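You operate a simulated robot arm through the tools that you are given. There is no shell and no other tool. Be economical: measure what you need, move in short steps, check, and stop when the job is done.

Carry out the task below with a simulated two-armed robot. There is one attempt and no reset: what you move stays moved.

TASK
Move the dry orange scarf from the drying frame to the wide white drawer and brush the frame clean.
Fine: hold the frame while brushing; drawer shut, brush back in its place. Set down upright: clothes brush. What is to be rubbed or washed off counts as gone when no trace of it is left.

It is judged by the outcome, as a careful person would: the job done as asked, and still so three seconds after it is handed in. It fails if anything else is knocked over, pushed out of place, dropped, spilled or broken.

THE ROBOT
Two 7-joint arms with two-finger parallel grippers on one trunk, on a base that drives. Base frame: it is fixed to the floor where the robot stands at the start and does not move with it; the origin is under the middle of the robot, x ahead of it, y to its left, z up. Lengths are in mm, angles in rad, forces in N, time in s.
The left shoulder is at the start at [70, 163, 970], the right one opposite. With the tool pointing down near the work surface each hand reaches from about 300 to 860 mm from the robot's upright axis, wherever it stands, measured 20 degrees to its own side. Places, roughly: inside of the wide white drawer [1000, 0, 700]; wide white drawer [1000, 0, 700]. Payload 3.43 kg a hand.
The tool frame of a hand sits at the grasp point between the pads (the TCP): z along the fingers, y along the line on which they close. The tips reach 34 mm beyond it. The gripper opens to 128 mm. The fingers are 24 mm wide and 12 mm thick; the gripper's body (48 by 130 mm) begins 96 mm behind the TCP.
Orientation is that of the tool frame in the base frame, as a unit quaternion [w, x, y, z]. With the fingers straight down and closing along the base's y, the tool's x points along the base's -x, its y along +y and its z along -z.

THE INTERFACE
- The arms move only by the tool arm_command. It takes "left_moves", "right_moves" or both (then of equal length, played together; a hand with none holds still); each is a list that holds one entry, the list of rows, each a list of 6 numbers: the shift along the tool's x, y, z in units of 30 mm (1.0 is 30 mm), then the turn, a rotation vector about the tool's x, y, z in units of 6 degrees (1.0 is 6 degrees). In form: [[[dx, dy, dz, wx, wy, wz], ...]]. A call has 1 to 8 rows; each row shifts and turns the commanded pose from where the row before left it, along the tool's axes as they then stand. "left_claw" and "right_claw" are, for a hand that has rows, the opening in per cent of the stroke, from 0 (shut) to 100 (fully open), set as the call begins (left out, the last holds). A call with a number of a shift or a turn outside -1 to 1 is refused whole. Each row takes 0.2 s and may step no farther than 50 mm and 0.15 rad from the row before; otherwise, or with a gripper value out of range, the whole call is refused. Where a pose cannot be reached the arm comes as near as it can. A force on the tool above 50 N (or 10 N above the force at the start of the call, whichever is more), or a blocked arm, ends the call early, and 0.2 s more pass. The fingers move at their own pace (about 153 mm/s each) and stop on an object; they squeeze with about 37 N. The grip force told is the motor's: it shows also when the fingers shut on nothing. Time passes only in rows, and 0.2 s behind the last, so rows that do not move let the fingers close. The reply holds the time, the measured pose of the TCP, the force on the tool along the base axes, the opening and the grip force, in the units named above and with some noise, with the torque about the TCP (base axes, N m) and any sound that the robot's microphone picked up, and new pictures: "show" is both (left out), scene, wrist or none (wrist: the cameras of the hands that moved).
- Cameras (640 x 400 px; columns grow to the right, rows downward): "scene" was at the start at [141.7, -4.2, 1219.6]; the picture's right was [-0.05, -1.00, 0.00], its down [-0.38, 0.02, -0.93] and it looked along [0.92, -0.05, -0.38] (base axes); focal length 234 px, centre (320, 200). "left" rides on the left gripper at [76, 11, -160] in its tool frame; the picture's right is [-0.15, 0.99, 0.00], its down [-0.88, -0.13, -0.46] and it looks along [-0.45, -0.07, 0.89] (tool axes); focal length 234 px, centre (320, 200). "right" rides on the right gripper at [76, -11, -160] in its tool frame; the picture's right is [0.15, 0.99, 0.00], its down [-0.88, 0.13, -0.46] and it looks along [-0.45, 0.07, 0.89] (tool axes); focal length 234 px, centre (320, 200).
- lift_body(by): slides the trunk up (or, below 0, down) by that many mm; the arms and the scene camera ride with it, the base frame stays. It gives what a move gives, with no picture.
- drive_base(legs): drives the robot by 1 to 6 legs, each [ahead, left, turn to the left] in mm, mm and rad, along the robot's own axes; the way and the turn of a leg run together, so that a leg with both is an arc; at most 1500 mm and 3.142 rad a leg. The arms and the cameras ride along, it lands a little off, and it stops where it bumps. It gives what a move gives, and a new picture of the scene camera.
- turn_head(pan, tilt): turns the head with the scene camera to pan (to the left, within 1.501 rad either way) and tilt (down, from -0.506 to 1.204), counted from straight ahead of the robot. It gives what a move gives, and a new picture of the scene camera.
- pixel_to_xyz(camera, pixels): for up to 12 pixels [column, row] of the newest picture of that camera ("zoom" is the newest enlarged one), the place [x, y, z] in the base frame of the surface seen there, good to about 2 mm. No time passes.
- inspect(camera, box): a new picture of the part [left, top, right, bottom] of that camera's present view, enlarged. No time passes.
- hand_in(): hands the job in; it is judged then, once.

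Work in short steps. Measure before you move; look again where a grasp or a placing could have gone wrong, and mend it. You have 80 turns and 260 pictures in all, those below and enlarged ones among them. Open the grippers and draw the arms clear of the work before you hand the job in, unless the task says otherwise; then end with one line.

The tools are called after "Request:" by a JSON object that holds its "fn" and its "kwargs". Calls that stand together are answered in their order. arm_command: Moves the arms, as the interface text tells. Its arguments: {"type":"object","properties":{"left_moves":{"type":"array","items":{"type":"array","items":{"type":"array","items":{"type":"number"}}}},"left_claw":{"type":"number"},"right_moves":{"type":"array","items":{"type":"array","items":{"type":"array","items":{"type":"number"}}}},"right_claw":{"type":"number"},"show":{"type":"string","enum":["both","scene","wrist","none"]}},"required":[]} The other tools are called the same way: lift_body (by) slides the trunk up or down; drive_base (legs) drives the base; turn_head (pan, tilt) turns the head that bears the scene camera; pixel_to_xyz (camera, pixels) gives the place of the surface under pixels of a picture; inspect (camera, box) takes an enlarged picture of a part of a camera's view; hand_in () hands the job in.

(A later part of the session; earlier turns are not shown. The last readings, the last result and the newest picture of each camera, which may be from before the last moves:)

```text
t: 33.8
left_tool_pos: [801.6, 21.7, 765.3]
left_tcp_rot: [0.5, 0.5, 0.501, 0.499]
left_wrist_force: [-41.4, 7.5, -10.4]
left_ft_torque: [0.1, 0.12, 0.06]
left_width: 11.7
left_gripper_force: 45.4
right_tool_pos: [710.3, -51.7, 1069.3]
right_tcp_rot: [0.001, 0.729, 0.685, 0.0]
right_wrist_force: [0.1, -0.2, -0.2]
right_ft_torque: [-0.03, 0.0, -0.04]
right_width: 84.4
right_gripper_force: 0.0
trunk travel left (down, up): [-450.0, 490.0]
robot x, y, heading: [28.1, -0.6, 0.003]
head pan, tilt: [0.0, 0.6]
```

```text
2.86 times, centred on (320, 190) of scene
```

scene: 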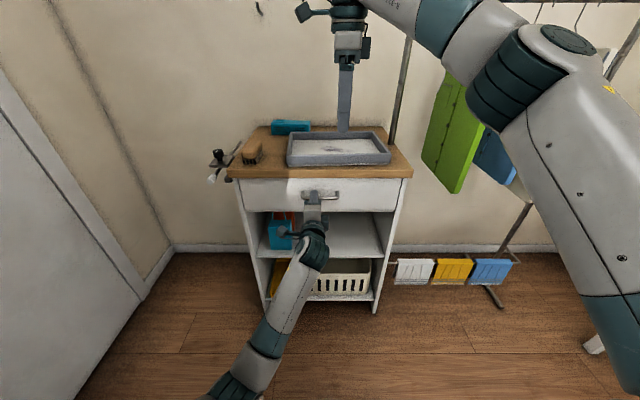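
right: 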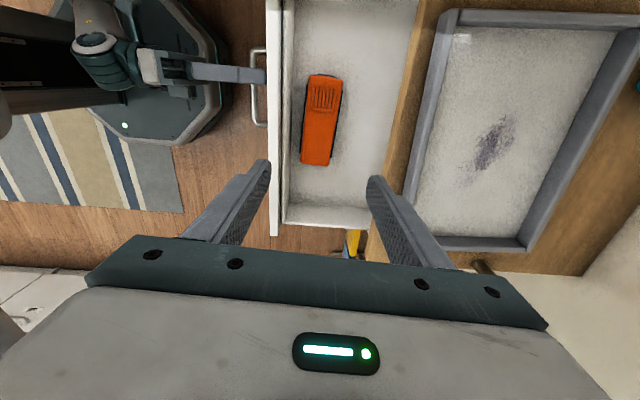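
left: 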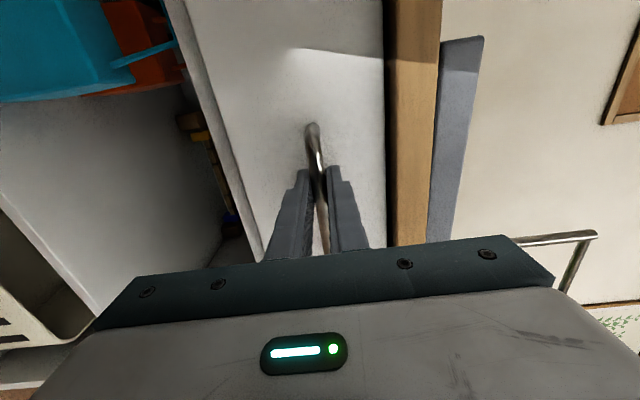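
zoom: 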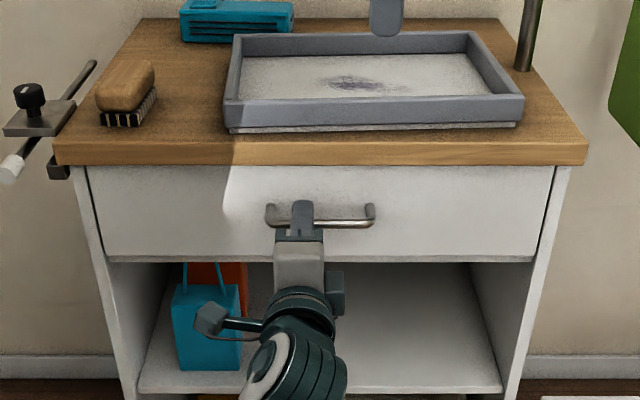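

The drawer is shut. I open the left fingers (still first, with 6 mm relief) and then withdraw along -x.

Request:
{"fn": "arm_command", "kwargs": {"left_moves": [[[0, 0, -0.2, 0, 0, 0], [0, 0, 0, 0, 0, 0], [0, 0, 0, 0, 0, 0]]], "left_claw": 45, "show": "none"}}

Request:
{"fn": "arm_command", "kwargs": {"left_moves": [[[0, 0, -0.8, 0, 0, 0], [0, 0, -0.8, 0, 0, 0], [0, 0, -0.8, 0, 0, 0], [0, 0, -0.8, 0, 0, 0]]], "show": "wrist"}}

```text
t: 34.6
left_tool_pos: [797.6, 21.1, 765.5]
left_tcp_rot: [0.5, 0.5, 0.5, 0.5]
left_wrist_force: [0.6, -0.1, 0.0]
left_ft_torque: [0.03, 0.0, 0.0]
left_width: 57.4
left_gripper_force: 0.1
right_tool_pos: [715.6, -52.9, 1067.1]
right_tcp_rot: [-0.001, 0.729, 0.685, 0.0]
right_wrist_force: [0.3, -1.1, 0.7]
right_ft_torque: [0.03, 0.01, 0.03]
right_width: 84.7
right_gripper_force: 0.1
trunk travel left (down, up): [-450.0, 490.0]
robot x, y, heading: [26.7, -0.1, 0.003]
head pan, tilt: [0.0, 0.6]
```

```text
t: 35.6
left_tool_pos: [701.4, 19.9, 765.8]
left_tcp_rot: [0.5, 0.5, 0.5, 0.5]
left_wrist_force: [0.0, -0.2, -0.1]
left_ft_torque: [0.0, 0.0, 0.04]
left_width: 57.7
left_gripper_force: 0.0
right_tool_pos: [712.6, -52.1, 1067.6]
right_tcp_rot: [0.0, 0.729, 0.684, 0.0]
right_wrist_force: [-0.2, 0.2, -0.2]
right_ft_torque: [-0.02, 0.01, 0.0]
right_width: 84.6
right_gripper_force: 0.0
trunk travel left (down, up): [-450.0, 490.0]
robot x, y, heading: [25.7, 0.8, -0.002]
head pan, tilt: [0.0, 0.6]
```

left: 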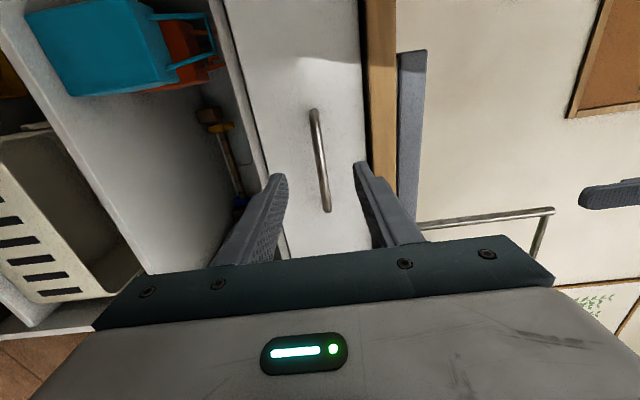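

The left hand is clear of the handle. I raise it along up-left and turn the right hand back to closing along y at the same time.

Request:
{"fn": "arm_command", "kwargs": {"left_moves": [[[0.85, 0.985, -0.1, 0, 0, 0], [0.85, 0.985, -0.1, 0, 0, 0], [0.85, 0.985, -0.1, 0, 0, 0], [0.85, 0.985, -0.1, 0, 0, 0], [0.85, 0.985, -0.1, 0, 0, 0], [0.85, 0.985, -0.1, 0, 0, 0], [0.85, 0.985, -0.1, 0, 0, 0], [0.85, 0.985, -0.1, 0, 0, 0]]], "right_moves": [[[0, 0, 0, 0, 0, -0.975], [0, 0, 0, 0, 0, -0.975], [0, 0, 0, 0, 0, -0.975], [0, 0, 0, 0, 0, -0.975], [0, 0, 0, 0, 0, -0.975], [0, 0, 0, 0, 0, -0.975], [0, 0, 0, 0, 0, -0.975], [0, 0, 0, 0, 0, -0.975]]], "show": "none"}}

Request:
{"fn": "arm_command", "kwargs": {"left_moves": [[[0, 0, 0, 0.8248, 0.8248, -0.8248], [0, 0, 0, 0.8248, 0.8248, -0.8248], [0, 0, 0, 0.8248, 0.8248, -0.8248], [0, 0, 0, 0.8248, 0.8248, -0.8248], [0, 0, 0, 0.8248, 0.8248, -0.8248], [0, 0, 0, 0.8248, 0.8248, -0.8248], [0, 0, 0, 0.8248, 0.8248, -0.8248], [0, 0, 0, 0, 0, 0]]], "right_moves": [[[0, 0, 0, 0, 0, -0.975], [0, 0, 0, 0, 0, -0.975], [0, 0, 0, 0, 0, -0.975], [0, 0, 0, 0, 0, -0.975], [0, 0, 0, 0, 0, -0.975], [0, 0, 0, 0, 0, -0.975], [0, 0, 0, 0, 0, -0.975], [0, 0, 0, 0, 0, -0.975]]], "show": "none"}}

Request:
{"fn": "arm_command", "kwargs": {"left_moves": [[[0, 0, 0, 0.8248, 0.8248, -0.8248], [0, 0, 0, 0.8248, 0.8248, -0.8248], [0, 0, 0, 0.8248, 0.8248, -0.8248], [0, 0, 0, 0.8248, 0.8248, -0.8248], [0, 0, 0, 0.8248, 0.8248, -0.8248], [0, 0, 0, 0.8248, 0.8248, -0.8248], [0, 0, 0, 0.8248, 0.8248, -0.8248]]], "right_moves": [[[0, -0.8, 0, 0, 0, 0], [0, -0.8, 0, 0, 0, 0], [0, -0.8, 0, 0, 0, 0], [0, -0.8, 0, 0, 0, 0], [0, -0.8, 0, 0, 0, 0], [0, -0.8, 0, 0, 0, 0], [0, 0, 0, 0, 0, 0]]], "left_claw": 100, "show": "none"}}

Request:
{"fn": "drive_base", "kwargs": {"legs": [[220, 0, 0]]}}

```text
t: 37.4
left_tool_pos: [678.1, 224.0, 1002.9]
left_tcp_rot: [0.5, 0.5, 0.499, 0.5]
left_wrist_force: [-1.0, -0.1, 0.3]
left_ft_torque: [-0.01, 0.0, -0.02]
left_width: 57.7
left_gripper_force: 0.0
right_tool_pos: [714.1, -51.3, 1067.2]
right_tcp_rot: [0.0, 0.397, 0.918, 0.0]
right_wrist_force: [0.2, 0.3, -0.3]
right_ft_torque: [-0.02, -0.03, -0.01]
right_width: 84.4
right_gripper_force: 0.0
trunk travel left (down, up): [-450.0, 490.0]
robot x, y, heading: [28.3, -1.3, -0.002]
head pan, tilt: [0.0, 0.6]
```

```text
t: 39.2
left_tool_pos: [709.7, 239.9, 989.1]
left_tcp_rot: [0.289, 0.288, 0.866, 0.289]
left_wrist_force: [0.0, 0.0, 0.1]
left_ft_torque: [0.03, 0.0, 0.01]
left_width: 57.8
left_gripper_force: 0.0
left hand out of reach, approached as far as the arm can: row 6, 7
right_tool_pos: [712.3, -50.9, 1066.6]
right_tcp_rot: [0.0, -0.001, 1.0, 0.0]
right_wrist_force: [0.8, 0.2, 0.2]
right_ft_torque: [0.01, -0.01, 0.0]
right_width: 84.6
right_gripper_force: 0.1
trunk travel left (down, up): [-450.0, 490.0]
robot x, y, heading: [26.1, -0.2, -0.002]
head pan, tilt: [0.0, 0.6]
```

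```text
t: 40.8
left_tool_pos: [767.1, 279.4, 977.9]
left_tcp_rot: [0.0, -0.001, 1.0, -0.001]
left_wrist_force: [0.0, -0.1, -0.7]
left_ft_torque: [-0.03, -0.03, -0.01]
left_width: 127.7
left_gripper_force: 0.1
left hand out of reach, approached as far as the arm can: row 1, 2, 3, 4
right_tool_pos: [713.6, -195.3, 1067.0]
right_tcp_rot: [-0.001, 0.0, 1.0, 0.0]
right_wrist_force: [0.6, 0.7, 0.0]
right_ft_torque: [-0.04, 0.0, 0.01]
right_width: 84.3
right_gripper_force: 0.2
trunk travel left (down, up): [-450.0, 490.0]
robot x, y, heading: [29.0, -1.3, -0.005]
head pan, tilt: [0.0, 0.6]
```

```text
t: 42.5
left_tool_pos: [989.7, 278.4, 976.6]
left_tcp_rot: [-0.001, -0.001, 1.0, 0.001]
left_wrist_force: [0.5, -0.4, 0.1]
left_ft_torque: [0.0, 0.0, -0.01]
left_width: 128.0
left_gripper_force: 0.0
right_tool_pos: [936.3, -195.8, 1066.6]
right_tcp_rot: [-0.001, 0.001, 1.0, -0.001]
right_wrist_force: [1.6, -0.5, -0.6]
right_ft_torque: [0.0, 0.0, -0.01]
right_width: 84.6
right_gripper_force: 0.0
trunk travel left (down, up): [-450.0, 490.0]
robot x, y, heading: [249.1, 0.6, 0.003]
head pan, tilt: [0.0, 0.6]
```

scene: 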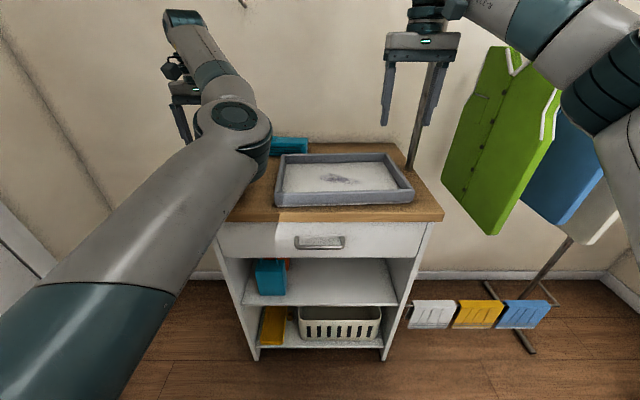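

The left hand ended at (990,278,977), past the brush. I move it up and back over the brush, and view the result.

Request:
{"fn": "arm_command", "kwargs": {"left_moves": [[[0, 0, -0.8, 0, 0, 0], [0.7, -0.417, 0, 0, 0, 0], [0.7, -0.417, 0, 0, 0, 0], [0.7, -0.417, 0, 0, 0, 0], [0.7, -0.417, 0, 0, 0, 0]]]}}

```text
t: 43.7
left_tool_pos: [969.5, 266.4, 1000.4]
left_tcp_rot: [0.0, 0.0, 1.0, -0.001]
left_wrist_force: [-0.2, 0.6, 0.2]
left_ft_torque: [-0.01, -0.01, 0.0]
left_width: 128.0
left_gripper_force: 0.1
left hand out of reach, approached as far as the arm can: row 3, 4, 5
right_tool_pos: [935.7, -195.6, 1066.4]
right_tcp_rot: [-0.001, 0.0, 1.0, 0.0]
right_wrist_force: [0.1, 0.0, 0.6]
right_ft_torque: [0.0, -0.05, -0.04]
right_width: 84.5
right_gripper_force: 0.0
trunk travel left (down, up): [-450.0, 490.0]
robot x, y, heading: [250.6, 1.8, -0.002]
head pan, tilt: [0.0, 0.6]
```

scene: 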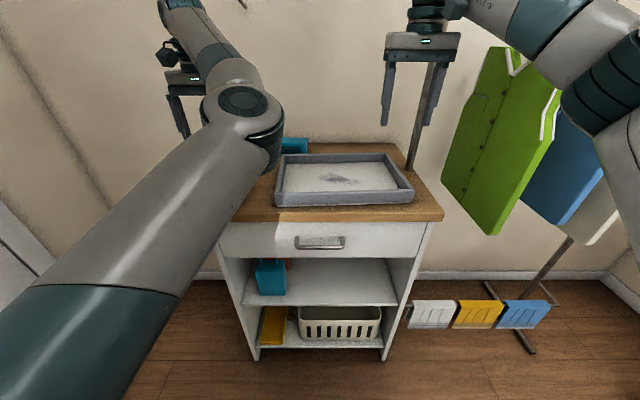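
left: 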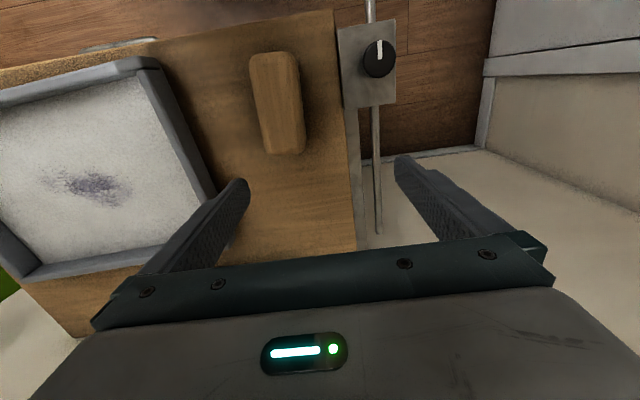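

The left arm has come up against a joint limit in this posture. I raise it towards its original free pose (z≈1200, y≈320) to regain a good configuration.

Request:
{"fn": "arm_command", "kwargs": {"left_moves": [[[0, 0.2, -1, 0, 0, 0], [0, 0.2, -1, 0, 0, 0], [0, 0.2, -1, 0, 0, 0], [0, 0.2, -1, 0, 0, 0], [0, 0.2, -1, 0, 0, 0], [0, 0.2, -1, 0, 0, 0], [0, 0.2, -0.8, 0, 0, 0]]], "show": "none"}}

Request:
{"fn": "arm_command", "kwargs": {"left_moves": [[[0.7, 0, 0, 0, 0, 0], [0.7, 0, 0, 0, 0, 0], [0.7, 0, 0, 0, 0, 0], [0.7, 0, 0, 0, 0, 0], [0.7, 0, 0, 0, 0, 0]]], "show": "scene"}}

```text
t: 45.3
left_tool_pos: [951.1, 300.9, 1164.7]
left_tcp_rot: [0.001, -0.001, 1.0, 0.0]
left_wrist_force: [0.1, -0.4, -0.3]
left_ft_torque: [-0.03, 0.01, -0.01]
left_width: 128.1
left_gripper_force: 0.1
left hand out of reach, approached as far as the arm can: row 5, 6, 7
right_tool_pos: [935.9, -194.8, 1067.8]
right_tcp_rot: [-0.001, 0.001, 1.0, 0.0]
right_wrist_force: [0.4, -0.8, 0.0]
right_ft_torque: [-0.06, 0.0, 0.01]
right_width: 84.5
right_gripper_force: 0.1
trunk travel left (down, up): [-450.0, 490.0]
robot x, y, heading: [250.0, -0.9, 0.003]
head pan, tilt: [0.0, 0.6]
```

```text
t: 46.7
left_tool_pos: [842.4, 329.5, 1159.8]
left_tcp_rot: [-0.001, -0.02, 0.999, -0.026]
left_wrist_force: [0.3, 0.0, -1.2]
left_ft_torque: [0.0, 0.0, -0.03]
left_width: 128.0
left_gripper_force: 0.0
right_tool_pos: [936.8, -196.2, 1066.9]
right_tcp_rot: [-0.001, 0.001, 1.0, 0.001]
right_wrist_force: [0.2, 0.5, -0.3]
right_ft_torque: [-0.02, 0.01, 0.01]
right_width: 84.4
right_gripper_force: 0.2
trunk travel left (down, up): [-450.0, 490.0]
robot x, y, heading: [250.2, 0.8, 0.0]
head pan, tilt: [0.0, 0.6]
stopped in row 5 (left hand): the arm was blocked; the commanded pose is now the measured one
```

scene: 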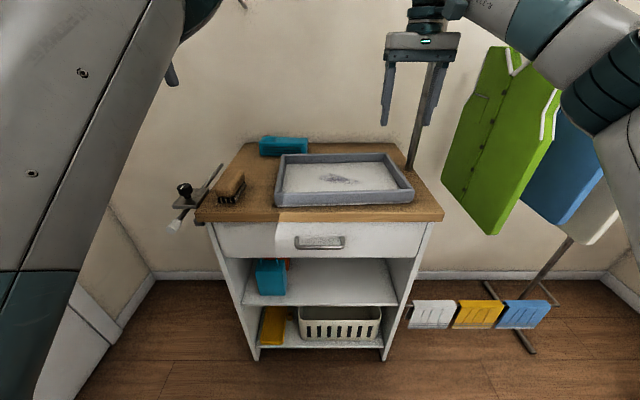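

The left elbow swung inboard and was blocked near the head. I move the hand slightly forward and re-turn it to the forward pose at this height, the way that worked before, to bring the elbow back outward.

Request:
{"fn": "arm_command", "kwargs": {"left_moves": [[[-1, 0, 0, 0, 0, 0], [0, 0, 0, -0.8248, -0.8248, 0.8248], [0, 0, 0, -0.8248, -0.8248, 0.8248], [0, 0, 0, -0.8248, -0.8248, 0.8248], [0, 0, 0, -0.8248, -0.8248, 0.8248], [0, 0, 0, -0.8248, -0.8248, 0.8248], [0, 0, 0, -0.8248, -0.8248, 0.8248], [0, 0, 0, -0.8248, -0.8248, 0.8248]]], "show": "none"}}

Request:
{"fn": "arm_command", "kwargs": {"left_moves": [[[0, 0, 0, -0.8248, -0.8248, 0.8248], [0, 0, 0, -0.8248, -0.8248, 0.8248], [0, 0, 0, -0.8248, -0.8248, 0.8248], [0, 0, 0, -0.8248, -0.8248, 0.8248], [0, 0, 0, -0.8248, -0.8248, 0.8248], [0, 0, 0, -0.8248, -0.8248, 0.8248], [0, 0, 0, -0.8248, -0.8248, 0.8248]]], "show": "scene"}}

```text
t: 48.5
left_tool_pos: [884.6, 345.6, 1167.5]
left_tcp_rot: [0.29, 0.266, 0.878, 0.273]
left_wrist_force: [-0.2, 0.6, 0.7]
left_ft_torque: [0.01, -0.01, -0.01]
left_width: 127.7
left_gripper_force: 0.1
left hand out of reach, approached as far as the arm can: row 4, 5
right_tool_pos: [936.0, -195.7, 1066.7]
right_tcp_rot: [0.0, 0.0, 1.0, -0.001]
right_wrist_force: [0.7, 0.0, 0.1]
right_ft_torque: [0.02, 0.01, 0.03]
right_width: 84.5
right_gripper_force: 0.0
trunk travel left (down, up): [-450.0, 490.0]
robot x, y, heading: [248.1, 1.7, -0.001]
head pan, tilt: [0.0, 0.6]
```

```text
t: 50.1
left_tool_pos: [885.4, 348.0, 1166.0]
left_tcp_rot: [0.502, 0.479, 0.521, 0.497]
left_wrist_force: [0.0, 0.2, -0.6]
left_ft_torque: [-0.02, 0.0, -0.04]
left_width: 127.9
left_gripper_force: 0.1
right_tool_pos: [936.3, -192.8, 1067.6]
right_tcp_rot: [-0.001, -0.001, 1.0, -0.001]
right_wrist_force: [0.2, 0.3, -0.4]
right_ft_torque: [-0.04, -0.01, 0.01]
right_width: 84.6
right_gripper_force: 0.1
trunk travel left (down, up): [-450.0, 490.0]
robot x, y, heading: [249.4, 1.8, 0.003]
head pan, tilt: [0.0, 0.6]
```

scene: 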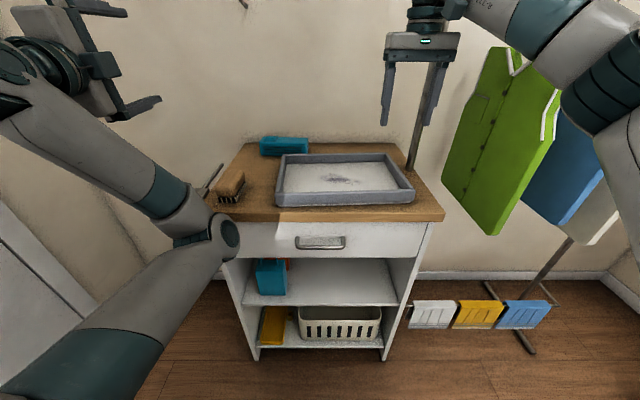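

The left elbow is still inboard and low (scene 225,240). Rolling the tool positively about its forward axis should drag the elbow from below outward to the left, so I roll about 96° and look.

Request:
{"fn": "arm_command", "kwargs": {"left_moves": [[[0, 0, 0, 0, 0, 1], [0, 0, 0, 0, 0, 1], [0, 0, 0, 0, 0, 1], [0, 0, 0, 0, 0, 1], [0, 0, 0, 0, 0, 1], [0, 0, 0, 0, 0, 1], [0, 0, 0, 0, 0, 1], [0, 0, 0, 0, 0, 1]]], "show": "none"}}

Request:
{"fn": "arm_command", "kwargs": {"left_moves": [[[0, 0, 0, 0, 0, 1], [0, 0, 0, 0, 0, 1], [0, 0, 0, 0, 0, 1], [0, 0, 0, 0, 0, 1], [0, 0, 0, 0, 0, 1], [0, 0, 0, 0, 0, 1], [0, 0, 0, 0, 0, 1], [0, 0, 0, 0, 0, 1]]], "show": "scene"}}

```text
t: 51.9
left_tool_pos: [884.0, 345.9, 1166.7]
left_tcp_rot: [0.256, 0.649, 0.282, 0.658]
left_wrist_force: [-0.2, 0.5, 0.5]
left_ft_torque: [-0.03, 0.04, 0.03]
left_width: 128.1
left_gripper_force: 0.0
right_tool_pos: [935.8, -194.5, 1067.9]
right_tcp_rot: [0.0, 0.0, 1.0, 0.0]
right_wrist_force: [0.1, 1.2, 1.1]
right_ft_torque: [-0.01, -0.01, -0.02]
right_width: 84.3
right_gripper_force: 0.1
trunk travel left (down, up): [-450.0, 490.0]
robot x, y, heading: [251.1, -0.4, 0.001]
head pan, tilt: [0.0, 0.6]
```

```text
t: 53.7
left_tool_pos: [884.0, 346.7, 1168.0]
left_tcp_rot: [-0.033, 0.708, -0.006, 0.706]
left_wrist_force: [0.3, -0.4, -0.2]
left_ft_torque: [-0.02, 0.03, -0.04]
left_width: 128.0
left_gripper_force: 0.0
right_tool_pos: [936.3, -194.2, 1067.1]
right_tcp_rot: [-0.001, 0.0, 1.0, 0.0]
right_wrist_force: [0.5, 0.3, 0.9]
right_ft_torque: [-0.02, -0.01, 0.04]
right_width: 84.5
right_gripper_force: 0.1
trunk travel left (down, up): [-450.0, 490.0]
robot x, y, heading: [251.6, 1.6, -0.001]
head pan, tilt: [0.0, 0.6]
```

scene: 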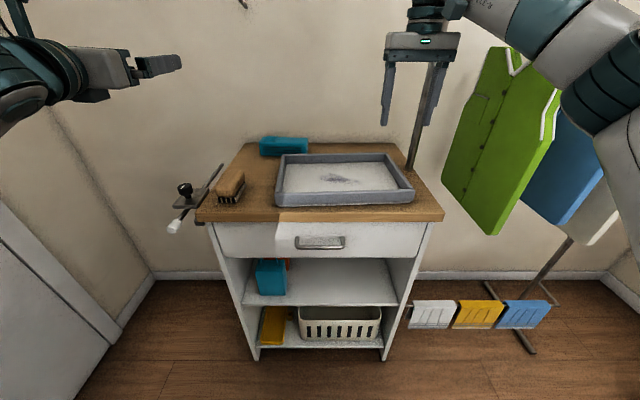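

The elbow is now out to the left. I correct the small roll error and tilt the hand down about -y of the tool, watching for limits.

Request:
{"fn": "arm_command", "kwargs": {"left_moves": [[[0, 0, 0, -0.36, 0.03, -0.525], [0, 0, 0, 0, -1, 0], [0, 0, 0, 0, -1, 0], [0, 0, 0, 0, -1, 0], [0, 0, 0, 0, -1, 0], [0, 0, 0, 0, -1, 0], [0, 0, 0, 0, -1, 0], [0, 0, 0, 0, -1, 0]]], "show": "none"}}

Request:
{"fn": "arm_command", "kwargs": {"left_moves": [[[0, 0, 0, 0, -1, 0], [0, 0, 0, 0, -1, 0], [0, 0, 0, 0, -1, 0], [0, 0, 0, 0, -1, 0], [0, 0, 0, 0, -1, 0], [0, 0, 0, 0, -1, 0], [0, 0, 0, 0, -1, 0], [0, 0, 0, 0, -1, 0]]], "show": "both"}}

```text
t: 55.5
left_tool_pos: [883.9, 346.6, 1167.1]
left_tcp_rot: [-0.001, 0.914, -0.001, 0.406]
left_wrist_force: [-0.3, -1.4, 0.3]
left_ft_torque: [0.03, -0.02, 0.0]
left_width: 127.7
left_gripper_force: 0.1
right_tool_pos: [936.4, -194.5, 1067.4]
right_tcp_rot: [-0.001, 0.0, 1.0, 0.0]
right_wrist_force: [-0.1, 0.2, 0.5]
right_ft_torque: [0.01, 0.02, 0.02]
right_width: 84.7
right_gripper_force: 0.0
trunk travel left (down, up): [-450.0, 490.0]
robot x, y, heading: [250.5, 3.6, 0.003]
head pan, tilt: [0.0, 0.6]
```

```text
t: 57.3
left_tool_pos: [883.5, 345.3, 1168.8]
left_tcp_rot: [0.0, 1.0, 0.0, 0.001]
left_wrist_force: [0.1, 0.9, -0.6]
left_ft_torque: [0.02, 0.0, -0.01]
left_width: 128.0
left_gripper_force: 0.1
right_tool_pos: [936.0, -196.0, 1066.6]
right_tcp_rot: [0.0, 0.0, 1.0, 0.001]
right_wrist_force: [-0.2, 0.2, -0.1]
right_ft_torque: [0.07, 0.01, -0.04]
right_width: 84.6
right_gripper_force: 0.1
trunk travel left (down, up): [-450.0, 490.0]
robot x, y, heading: [246.6, -0.4, -0.001]
head pan, tilt: [0.0, 0.6]
```

scene: 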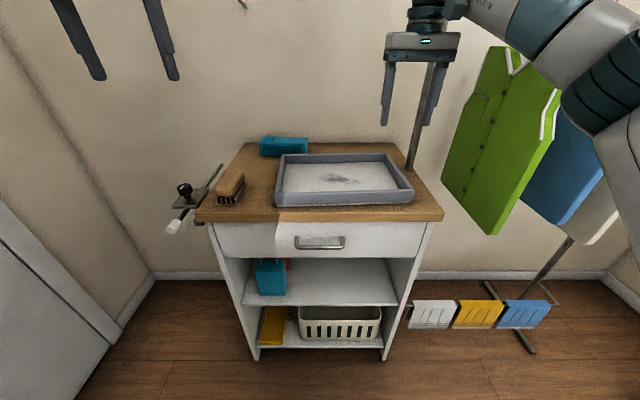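
left: 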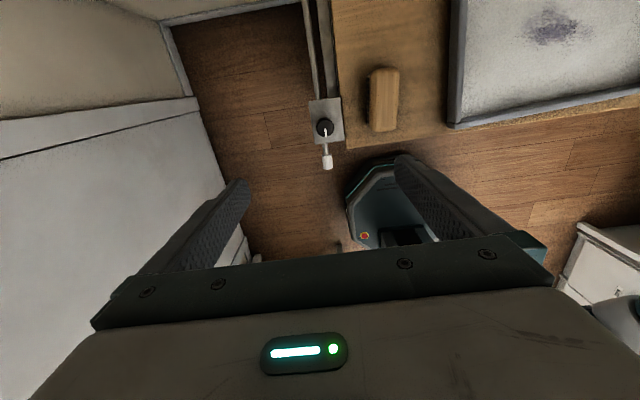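

The left hand now points straight down (camera forward) with the elbow out. I zoom on the brush to record its place and orientation precisely, along with the right rim and post.

Request:
{"fn": "inspect", "kwargs": {"camera": "left", "box": [340, 50, 440, 150]}}

Request:
{"fn": "pixel_to_xyz", "kwargs": {"camera": "left", "pixels": [[372, 72], [398, 73], [370, 127], [393, 129], [383, 68], [382, 100], [371, 100], [397, 100], [382, 130]]}}

Request:
{"fn": "inspect", "kwargs": {"camera": "scene", "box": [190, 130, 450, 230]}}

```text
4.00 times, centred on (390, 100) of left
```

zoom: 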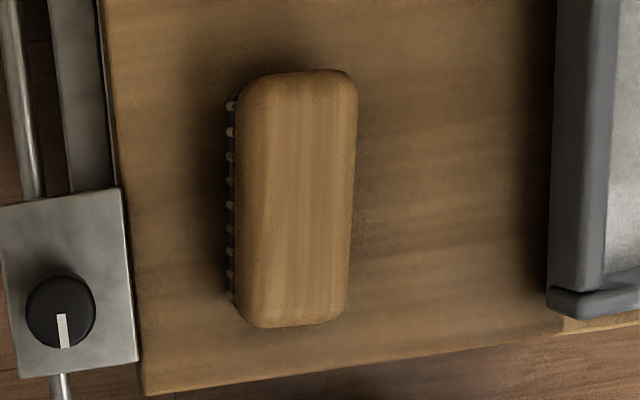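

```text
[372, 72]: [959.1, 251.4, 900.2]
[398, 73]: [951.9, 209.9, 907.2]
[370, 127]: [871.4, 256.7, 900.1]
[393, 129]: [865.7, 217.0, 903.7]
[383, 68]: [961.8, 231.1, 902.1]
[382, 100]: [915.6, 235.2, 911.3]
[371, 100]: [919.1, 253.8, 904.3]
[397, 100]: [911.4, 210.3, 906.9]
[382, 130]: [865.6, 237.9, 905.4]
```

```text
2.46 times, centred on (320, 180) of scene
```

zoom: 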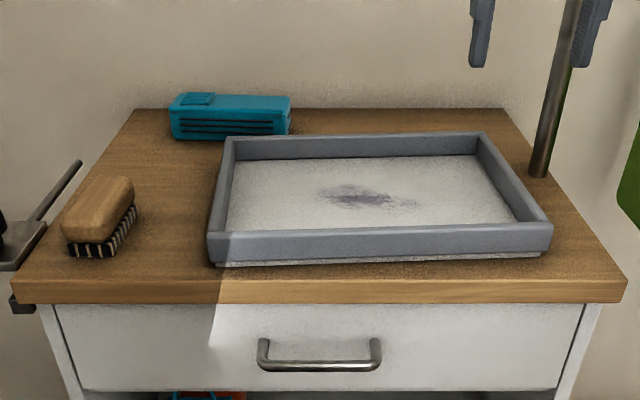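

The brush centre is about (912,233), 45 mm wide, with a top at z≈911 and a yaw of about 4° clockwise. I move the left hand above it with that yaw.

Request:
{"fn": "arm_command", "kwargs": {"left_moves": [[[0.136, 0.535, 0.8, 0, 0, 0], [0.136, 0.535, 0.8, 0, 0, 0], [0.136, 0.535, 0.8, 0, 0, 0], [0.136, 0.535, 0.8, 0, 0, 0], [0.136, 0.535, 0.8, 0, 0, 0], [0.136, 0.535, 0.8, 0, 0, 0], [0.136, 0.535, 0.8, 0, 0, 0], [0, 0, 0, 0, 0, 0.7]]]}}

```text
t: 59.1
left_tool_pos: [913.1, 233.1, 999.9]
left_tcp_rot: [-0.001, 0.999, -0.037, 0.001]
left_wrist_force: [0.1, -0.4, 0.9]
left_ft_torque: [0.01, -0.02, -0.02]
left_width: 128.0
left_gripper_force: 0.2
right_tool_pos: [937.0, -194.6, 1068.0]
right_tcp_rot: [0.0, -0.001, 1.0, -0.001]
right_wrist_force: [-0.8, 0.3, -0.3]
right_ft_torque: [-0.01, 0.05, 0.01]
right_width: 84.7
right_gripper_force: 0.1
trunk travel left (down, up): [-450.0, 490.0]
robot x, y, heading: [255.0, 3.6, 0.001]
head pan, tilt: [0.0, 0.6]
```

scene: 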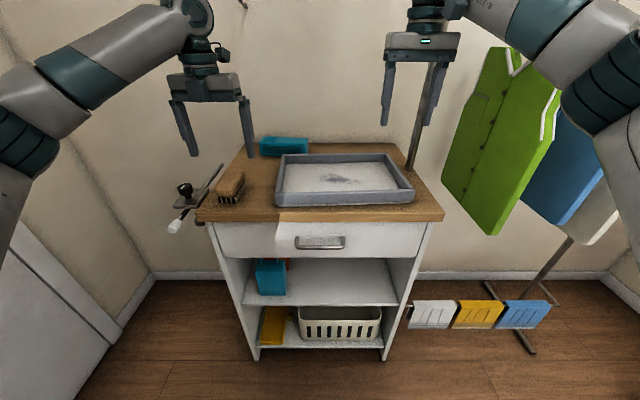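
left: 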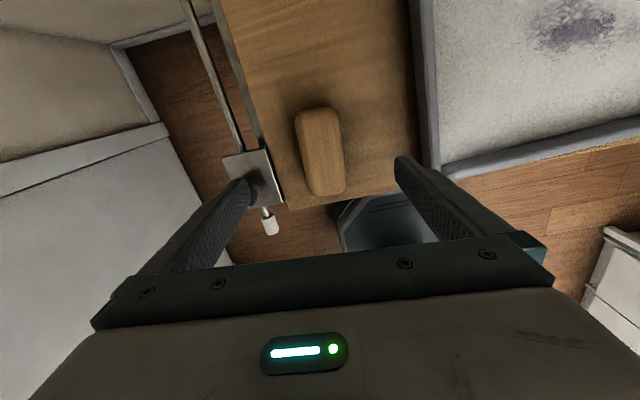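

The brush is between the fingers, but the clamp knob is near the left finger. I narrow the opening to 60% and lower to z≈908.

Request:
{"fn": "arm_command", "kwargs": {"left_moves": [[[0, 0, 0, 0, 0, 0], [0, 0, 0.77, 0, 0, 0], [0, 0, 0.77, 0, 0, 0], [0, 0, 0.77, 0, 0, 0], [0, 0, 0.75, 0, 0, 0]]], "left_claw": 60}}

Request:
{"fn": "pixel_to_xyz", "kwargs": {"camera": "right", "pixels": [[320, 100]]}}

Request:
{"fn": "inspect", "kwargs": {"camera": "scene", "box": [190, 130, 450, 230]}}

Request:
{"fn": "pixel_to_xyz", "kwargs": {"camera": "zoom", "pixels": [[477, 135], [483, 134], [510, 185], [517, 185], [540, 220], [548, 222], [522, 190], [538, 170], [300, 240], [500, 228], [560, 225]]}}

```text
t: 60.3
left_tool_pos: [914.2, 234.2, 908.4]
left_tcp_rot: [0.001, 0.999, -0.037, 0.0]
left_wrist_force: [0.5, 0.1, 0.9]
left_ft_torque: [-0.01, 0.01, 0.0]
left_width: 76.8
left_gripper_force: 0.0
right_tool_pos: [938.0, -194.6, 1067.7]
right_tcp_rot: [-0.001, -0.001, 1.0, 0.0]
right_wrist_force: [0.3, 0.3, -0.2]
right_ft_torque: [0.03, 0.01, 0.01]
right_width: 84.6
right_gripper_force: 0.1
trunk travel left (down, up): [-450.0, 490.0]
robot x, y, heading: [251.6, -2.8, -0.006]
head pan, tilt: [0.0, 0.6]
```

scene: 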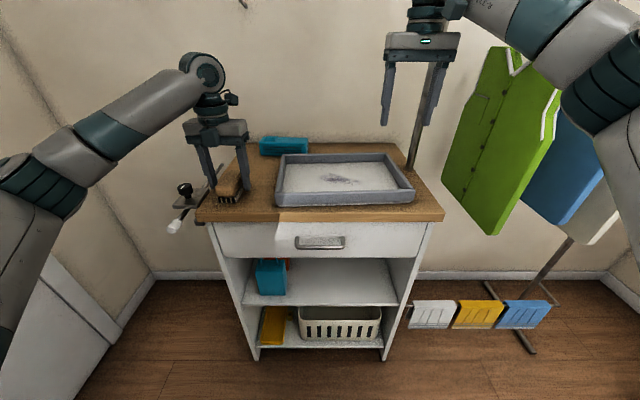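
left: 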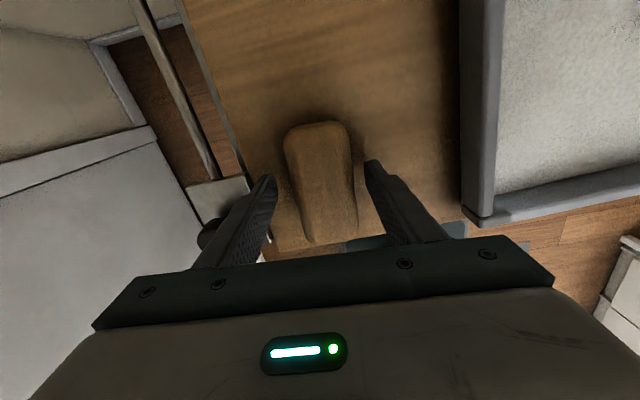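

```text
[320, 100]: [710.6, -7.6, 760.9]
```

```text
2.46 times, centred on (320, 180) of scene
```

zoom: 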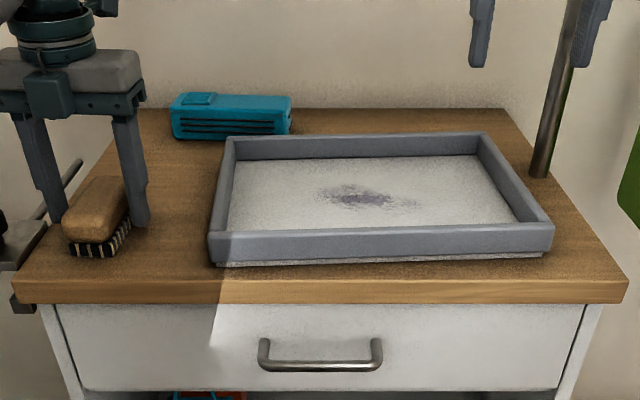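

```text
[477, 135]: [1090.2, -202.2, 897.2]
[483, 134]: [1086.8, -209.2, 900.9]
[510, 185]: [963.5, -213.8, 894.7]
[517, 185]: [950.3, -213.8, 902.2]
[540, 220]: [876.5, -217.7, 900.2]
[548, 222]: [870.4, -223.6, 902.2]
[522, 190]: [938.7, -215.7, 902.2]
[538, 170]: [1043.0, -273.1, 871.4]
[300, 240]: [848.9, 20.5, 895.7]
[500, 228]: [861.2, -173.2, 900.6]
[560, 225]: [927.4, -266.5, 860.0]
```

The brush sits centred between the left fingers. I close on it, and at the same time bring the right hand over the right rim (centre about y=-219, x=910).

Request:
{"fn": "arm_command", "kwargs": {"left_moves": [[[0, 0, 0, 0, 0, 0], [0, 0, 0, 0, 0, 0], [0, 0, 0, 0, 0, 0], [0, 0, 0, 0, 0, 0], [0, 0, 0, 0, 0, 0], [0, 0, 0, 0, 0, 0]]], "right_moves": [[[0.15, -0.135, 0.7, 0, 0, 0], [0.15, -0.135, 0.7, 0, 0, 0], [0.15, -0.135, 0.7, 0, 0, 0], [0.15, -0.135, 0.7, 0, 0, 0], [0.15, -0.135, 0.7, 0, 0, 0], [0.15, -0.135, 0.7, 0, 0, 0]]], "left_claw": 0}}

```text
t: 61.7
left_tool_pos: [912.8, 233.2, 908.5]
left_tcp_rot: [0.0, 0.999, -0.037, 0.001]
left_wrist_force: [0.7, 0.7, 1.8]
left_ft_torque: [-0.03, -0.21, 0.03]
left_width: 47.3
left_gripper_force: 36.9
right_tool_pos: [909.9, -219.0, 940.6]
right_tcp_rot: [0.0, -0.001, 1.0, 0.0]
right_wrist_force: [-0.1, 0.1, 0.8]
right_ft_torque: [-0.01, 0.02, 0.0]
right_width: 84.4
right_gripper_force: 0.0
trunk travel left (down, up): [-450.0, 490.0]
robot x, y, heading: [251.4, 1.5, 0.0]
head pan, tilt: [0.0, 0.6]
```

scene: 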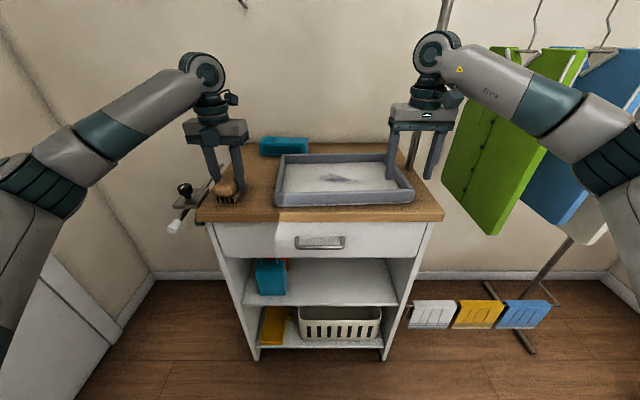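
right: 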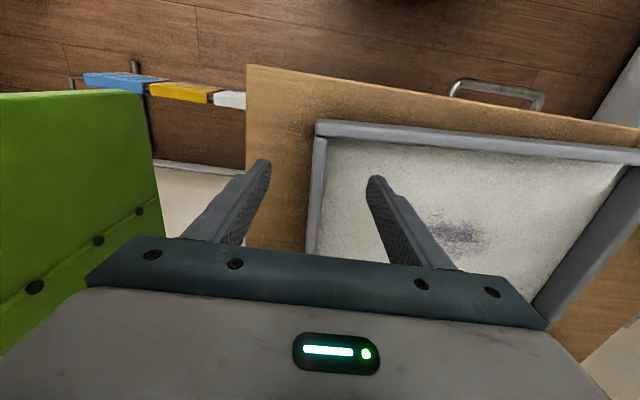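
left: 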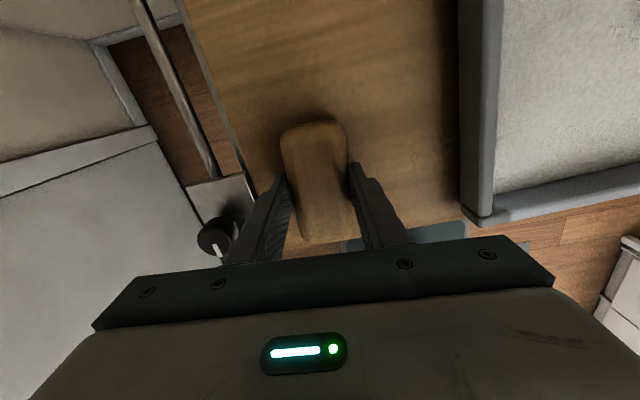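

The brush is gripped (47 mm). I lift it 90 mm while lowering the right fingers astride the rim.

Request:
{"fn": "arm_command", "kwargs": {"left_moves": [[[0, 0, -0.7, 0, 0, 0], [0, 0, -0.7, 0, 0, 0], [0, 0, -0.7, 0, 0, 0], [0, 0, -0.7, 0, 0, 0]]], "right_moves": [[[0, 0, 0.27, 0, 0, 0], [0, 0, 0.27, 0, 0, 0], [0, 0, 0.27, 0, 0, 0], [0, 0, 0.27, 0, 0, 0]]], "right_claw": 40}}

Request:
{"fn": "inspect", "kwargs": {"camera": "right", "box": [200, 100, 440, 250]}}

Request:
{"fn": "pixel_to_xyz", "kwargs": {"camera": "zoom", "pixels": [[300, 100], [320, 100], [340, 100], [290, 200], [310, 200], [330, 200], [350, 200]]}}

```text
t: 62.7
left_tool_pos: [913.3, 234.3, 991.0]
left_tcp_rot: [-0.002, 0.999, -0.036, 0.0]
left_wrist_force: [0.1, -0.2, -0.5]
left_ft_torque: [0.07, -0.01, -0.01]
left_width: 47.2
left_gripper_force: 37.3
right_tool_pos: [910.0, -218.7, 909.9]
right_tcp_rot: [0.0, 0.0, 1.0, 0.0]
right_wrist_force: [0.5, 0.5, 0.8]
right_ft_torque: [-0.02, -0.04, -0.02]
right_width: 51.0
right_gripper_force: 0.0
trunk travel left (down, up): [-450.0, 490.0]
robot x, y, heading: [251.1, 3.3, -0.002]
head pan, tilt: [0.0, 0.6]
```

scene: 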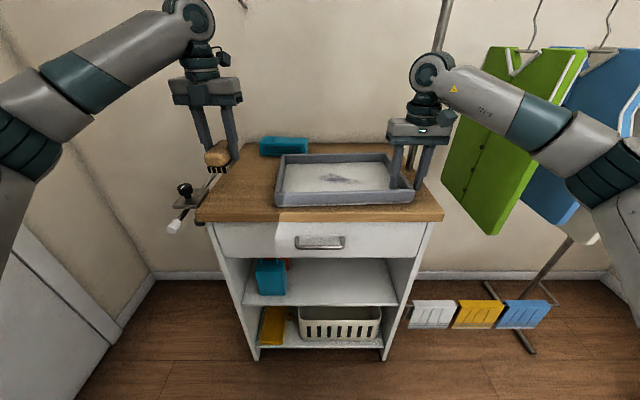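
right: 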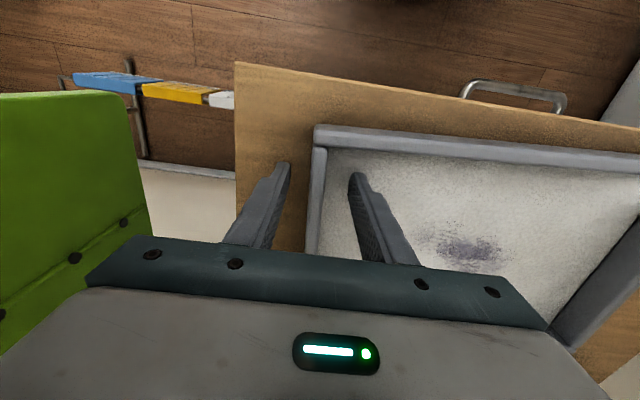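
left: 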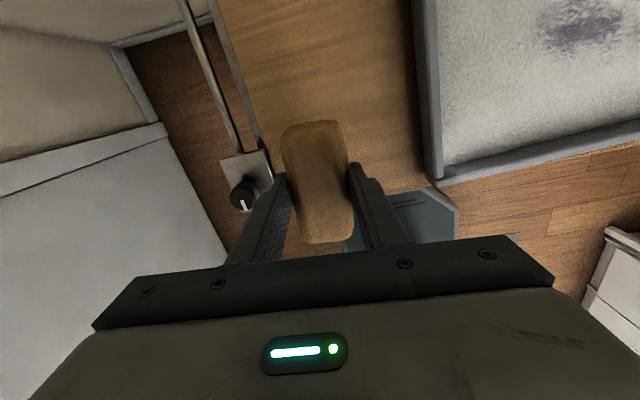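

```text
2.67 times, centred on (320, 175) of right
```

zoom: 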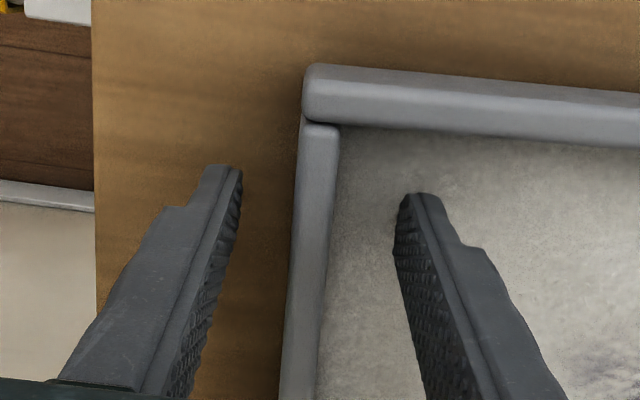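

```text
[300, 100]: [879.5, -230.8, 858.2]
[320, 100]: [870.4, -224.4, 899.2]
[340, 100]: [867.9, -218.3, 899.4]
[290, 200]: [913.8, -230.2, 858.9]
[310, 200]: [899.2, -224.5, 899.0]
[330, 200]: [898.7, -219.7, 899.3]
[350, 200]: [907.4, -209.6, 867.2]
```

The rim's centre is at y≈-222. I shift 3 mm and close the right fingers on it.

Request:
{"fn": "arm_command", "kwargs": {"right_moves": [[[0, -0.1, 0, 0, 0, 0], [0, 0, 0, 0, 0, 0]]], "show": "none"}}

Request:
{"fn": "arm_command", "kwargs": {"right_moves": [[[0, 0, 0, 0, 0, 0], [0, 0, 0, 0, 0, 0], [0, 0, 0, 0, 0, 0]]], "right_claw": 0, "show": "wrist"}}

Request:
{"fn": "inspect", "kwargs": {"camera": "scene", "box": [260, 140, 430, 215]}}

Request:
{"fn": "pixel_to_xyz", "kwargs": {"camera": "zoom", "pixels": [[220, 200], [375, 213], [270, 183], [290, 222], [290, 205], [250, 218], [330, 190], [340, 220]]}}

```text
t: 63.3
left_tool_pos: [914.0, 233.5, 992.3]
left_tcp_rot: [0.0, 0.999, -0.036, 0.0]
left_wrist_force: [-0.2, -0.1, -0.3]
left_ft_torque: [-0.01, 0.01, 0.0]
left_width: 47.1
left_gripper_force: 37.1
right_tool_pos: [909.6, -221.7, 908.9]
right_tcp_rot: [0.0, 0.001, 1.0, 0.0]
right_wrist_force: [-0.9, -1.0, 0.8]
right_ft_torque: [-0.01, 0.02, 0.01]
right_width: 51.1
right_gripper_force: 0.2
trunk travel left (down, up): [-450.0, 490.0]
robot x, y, heading: [251.7, -2.4, -0.004]
head pan, tilt: [0.0, 0.6]
```

```text
t: 64.1
left_tool_pos: [914.6, 233.6, 993.0]
left_tcp_rot: [0.0, 0.999, -0.037, -0.001]
left_wrist_force: [0.3, 1.2, -1.3]
left_ft_torque: [0.01, 0.04, -0.02]
left_width: 46.8
left_gripper_force: 37.0
right_tool_pos: [909.2, -222.0, 909.0]
right_tcp_rot: [-0.001, 0.001, 1.0, 0.0]
right_wrist_force: [0.2, 0.0, 0.6]
right_ft_torque: [-0.04, 0.12, -0.24]
right_width: 11.7
right_gripper_force: 37.2
trunk travel left (down, up): [-450.0, 490.0]
robot x, y, heading: [250.7, -0.4, 0.002]
head pan, tilt: [0.0, 0.6]
```

right: 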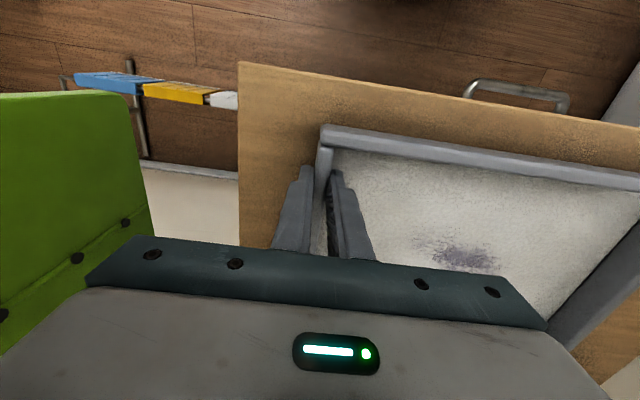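

```text
3.76 times, centred on (345, 178) of scene
```

zoom: 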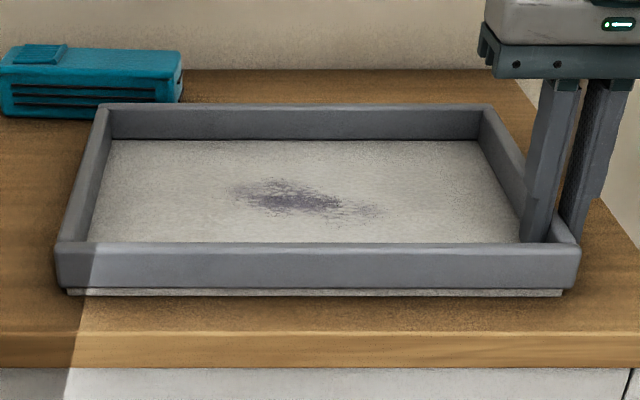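

```text
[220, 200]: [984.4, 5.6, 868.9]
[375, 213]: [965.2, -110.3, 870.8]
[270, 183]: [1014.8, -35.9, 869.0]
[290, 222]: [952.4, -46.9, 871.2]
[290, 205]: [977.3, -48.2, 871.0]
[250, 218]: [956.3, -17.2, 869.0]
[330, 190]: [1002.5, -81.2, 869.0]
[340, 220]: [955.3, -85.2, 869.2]
```

The frame is held (11.7 mm grip). The smudge spans about x 950–1015 and y +10…-115. I bring the brush over its left end, about (983,15).

Request:
{"fn": "arm_command", "kwargs": {"left_moves": [[[0.354, 0.887, 0, 0, 0, 0], [0.354, 0.887, 0, 0, 0, 0], [0.354, 0.887, 0, 0, 0, 0], [0.354, 0.887, 0, 0, 0, 0], [0.354, 0.887, 0, 0, 0, 0], [0.354, 0.887, 0, 0, 0, 0], [0.354, 0.887, 0, 0, 0, 0], [0.354, 0.887, 0, 0, 0, 0]]], "show": "none"}}

Request:
{"fn": "arm_command", "kwargs": {"left_moves": [[[0, 0, 0.7, 0, 0, 0], [0, 0, 0.7, 0, 0, 0], [0, 0, 0.7, 0, 0, 0], [0, 0, 0.25, 0, 0, 0]]], "show": "scene"}}

```text
t: 65.9
left_tool_pos: [981.8, 12.6, 993.5]
left_tcp_rot: [-0.001, 0.999, -0.037, 0.001]
left_wrist_force: [0.3, -0.9, -1.1]
left_ft_torque: [-0.02, 0.02, 0.02]
left_width: 47.3
left_gripper_force: 36.6
right_tool_pos: [910.3, -223.9, 909.6]
right_tcp_rot: [-0.001, -0.001, 1.0, 0.001]
right_wrist_force: [-0.4, -2.1, -0.1]
right_ft_torque: [0.36, 0.04, 0.0]
right_width: 11.6
right_gripper_force: 37.1
trunk travel left (down, up): [-450.0, 490.0]
robot x, y, heading: [249.6, -0.7, 0.0]
head pan, tilt: [0.0, 0.6]
```

```text
t: 66.9
left_tool_pos: [983.1, 15.3, 921.7]
left_tcp_rot: [0.0, 0.999, -0.037, 0.0]
left_wrist_force: [0.3, 0.0, -0.9]
left_ft_torque: [-0.02, -0.02, -0.04]
left_width: 47.2
left_gripper_force: 36.7
right_tool_pos: [909.6, -221.4, 909.1]
right_tcp_rot: [-0.001, 0.0, 1.0, 0.0]
right_wrist_force: [0.1, 0.2, 0.7]
right_ft_torque: [-0.02, 0.06, -0.02]
right_width: 11.5
right_gripper_force: 37.3
trunk travel left (down, up): [-450.0, 490.0]
robot x, y, heading: [252.3, -0.5, 0.002]
head pan, tilt: [0.0, 0.6]
```

scene: 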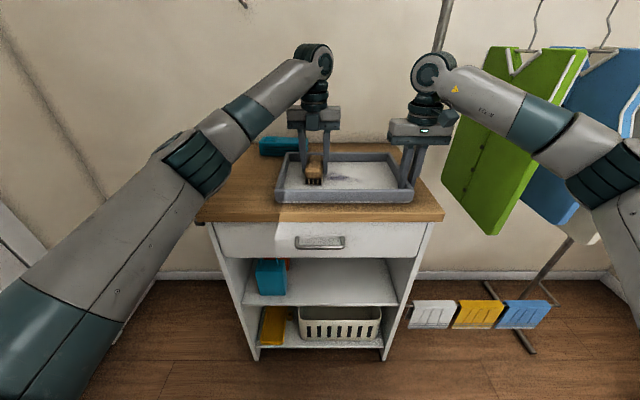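

The brush is about 7 mm above the frame floor. I lower in small steps to feel contact.

Request:
{"fn": "arm_command", "kwargs": {"left_moves": [[[0, 0, 0.13, 0, 0, 0], [0, 0, 0.1, 0, 0, 0]]], "show": "none"}}

Request:
{"fn": "arm_command", "kwargs": {"left_moves": [[[0, 0, 0.07, 0, 0, 0]]], "show": "none"}}

```text
t: 67.5
left_tool_pos: [983.2, 15.5, 916.3]
left_tcp_rot: [0.0, 0.999, -0.038, 0.001]
left_wrist_force: [0.5, 0.7, 10.3]
left_ft_torque: [0.1, 0.48, -0.02]
left_width: 47.1
left_gripper_force: 36.8
right_tool_pos: [909.8, -222.4, 907.8]
right_tcp_rot: [0.0, 0.001, 1.0, 0.0]
right_wrist_force: [1.4, 1.4, -2.1]
right_ft_torque: [0.01, -0.14, -0.1]
right_width: 11.2
right_gripper_force: 37.0
trunk travel left (down, up): [-450.0, 490.0]
robot x, y, heading: [248.8, 0.6, -0.001]
head pan, tilt: [0.0, 0.6]
```

```text
t: 67.9
left_tool_pos: [982.6, 13.4, 915.6]
left_tcp_rot: [0.001, 0.999, -0.036, 0.003]
left_wrist_force: [4.2, 0.8, 28.9]
left_ft_torque: [0.04, 0.79, -0.09]
left_width: 47.0
left_gripper_force: 37.1
right_tool_pos: [908.7, -223.3, 907.5]
right_tcp_rot: [-0.001, 0.0, 1.0, 0.0]
right_wrist_force: [2.4, 2.4, -6.6]
right_ft_torque: [-0.04, -0.06, -0.25]
right_width: 11.6
right_gripper_force: 37.2
trunk travel left (down, up): [-450.0, 490.0]
robot x, y, heading: [248.8, 2.5, 0.002]
head pan, tilt: [0.0, 0.6]
```

There is contact at z≈916 (29 N, a bit firm). I ease 2 mm and stroke to the right 112 mm.

Request:
{"fn": "arm_command", "kwargs": {"left_moves": [[[0, 0, -0.055, 0, 0, 0], [0.04, 0.54, 0, 0, 0, 0], [0.04, 0.54, 0, 0, 0, 0], [0.04, 0.54, 0, 0, 0, 0], [0.04, 0.54, 0, 0, 0, 0], [0.04, 0.54, 0, 0, 0, 0], [0.04, 0.54, 0, 0, 0, 0], [0.04, 0.54, 0, 0, 0, 0]]], "show": "scene"}}

Request:
{"fn": "inspect", "kwargs": {"camera": "scene", "box": [260, 140, 430, 215]}}

```text
t: 69.7
left_tool_pos: [981.6, -98.9, 914.8]
left_tcp_rot: [-0.001, 0.999, -0.036, 0.002]
left_wrist_force: [-2.2, 7.2, 33.6]
left_ft_torque: [0.18, 0.0, 0.21]
left_width: 47.0
left_gripper_force: 37.3
right_tool_pos: [908.3, -222.9, 908.0]
right_tcp_rot: [-0.001, 0.001, 1.0, 0.0]
right_wrist_force: [-1.3, -8.3, -20.1]
right_ft_torque: [-0.05, 0.16, -0.17]
right_width: 11.6
right_gripper_force: 37.1
trunk travel left (down, up): [-450.0, 490.0]
robot x, y, heading: [249.7, -1.6, 0.003]
head pan, tilt: [0.0, 0.6]
```

scene: 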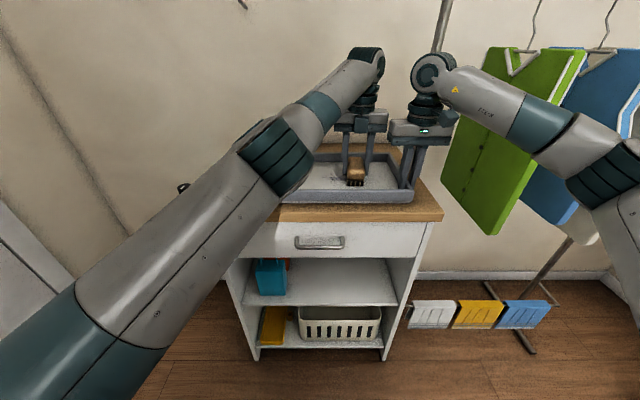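

```text
3.76 times, centred on (345, 178) of scene
```

zoom: 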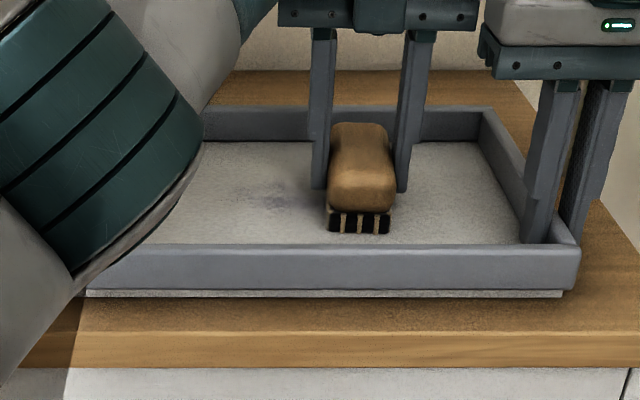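

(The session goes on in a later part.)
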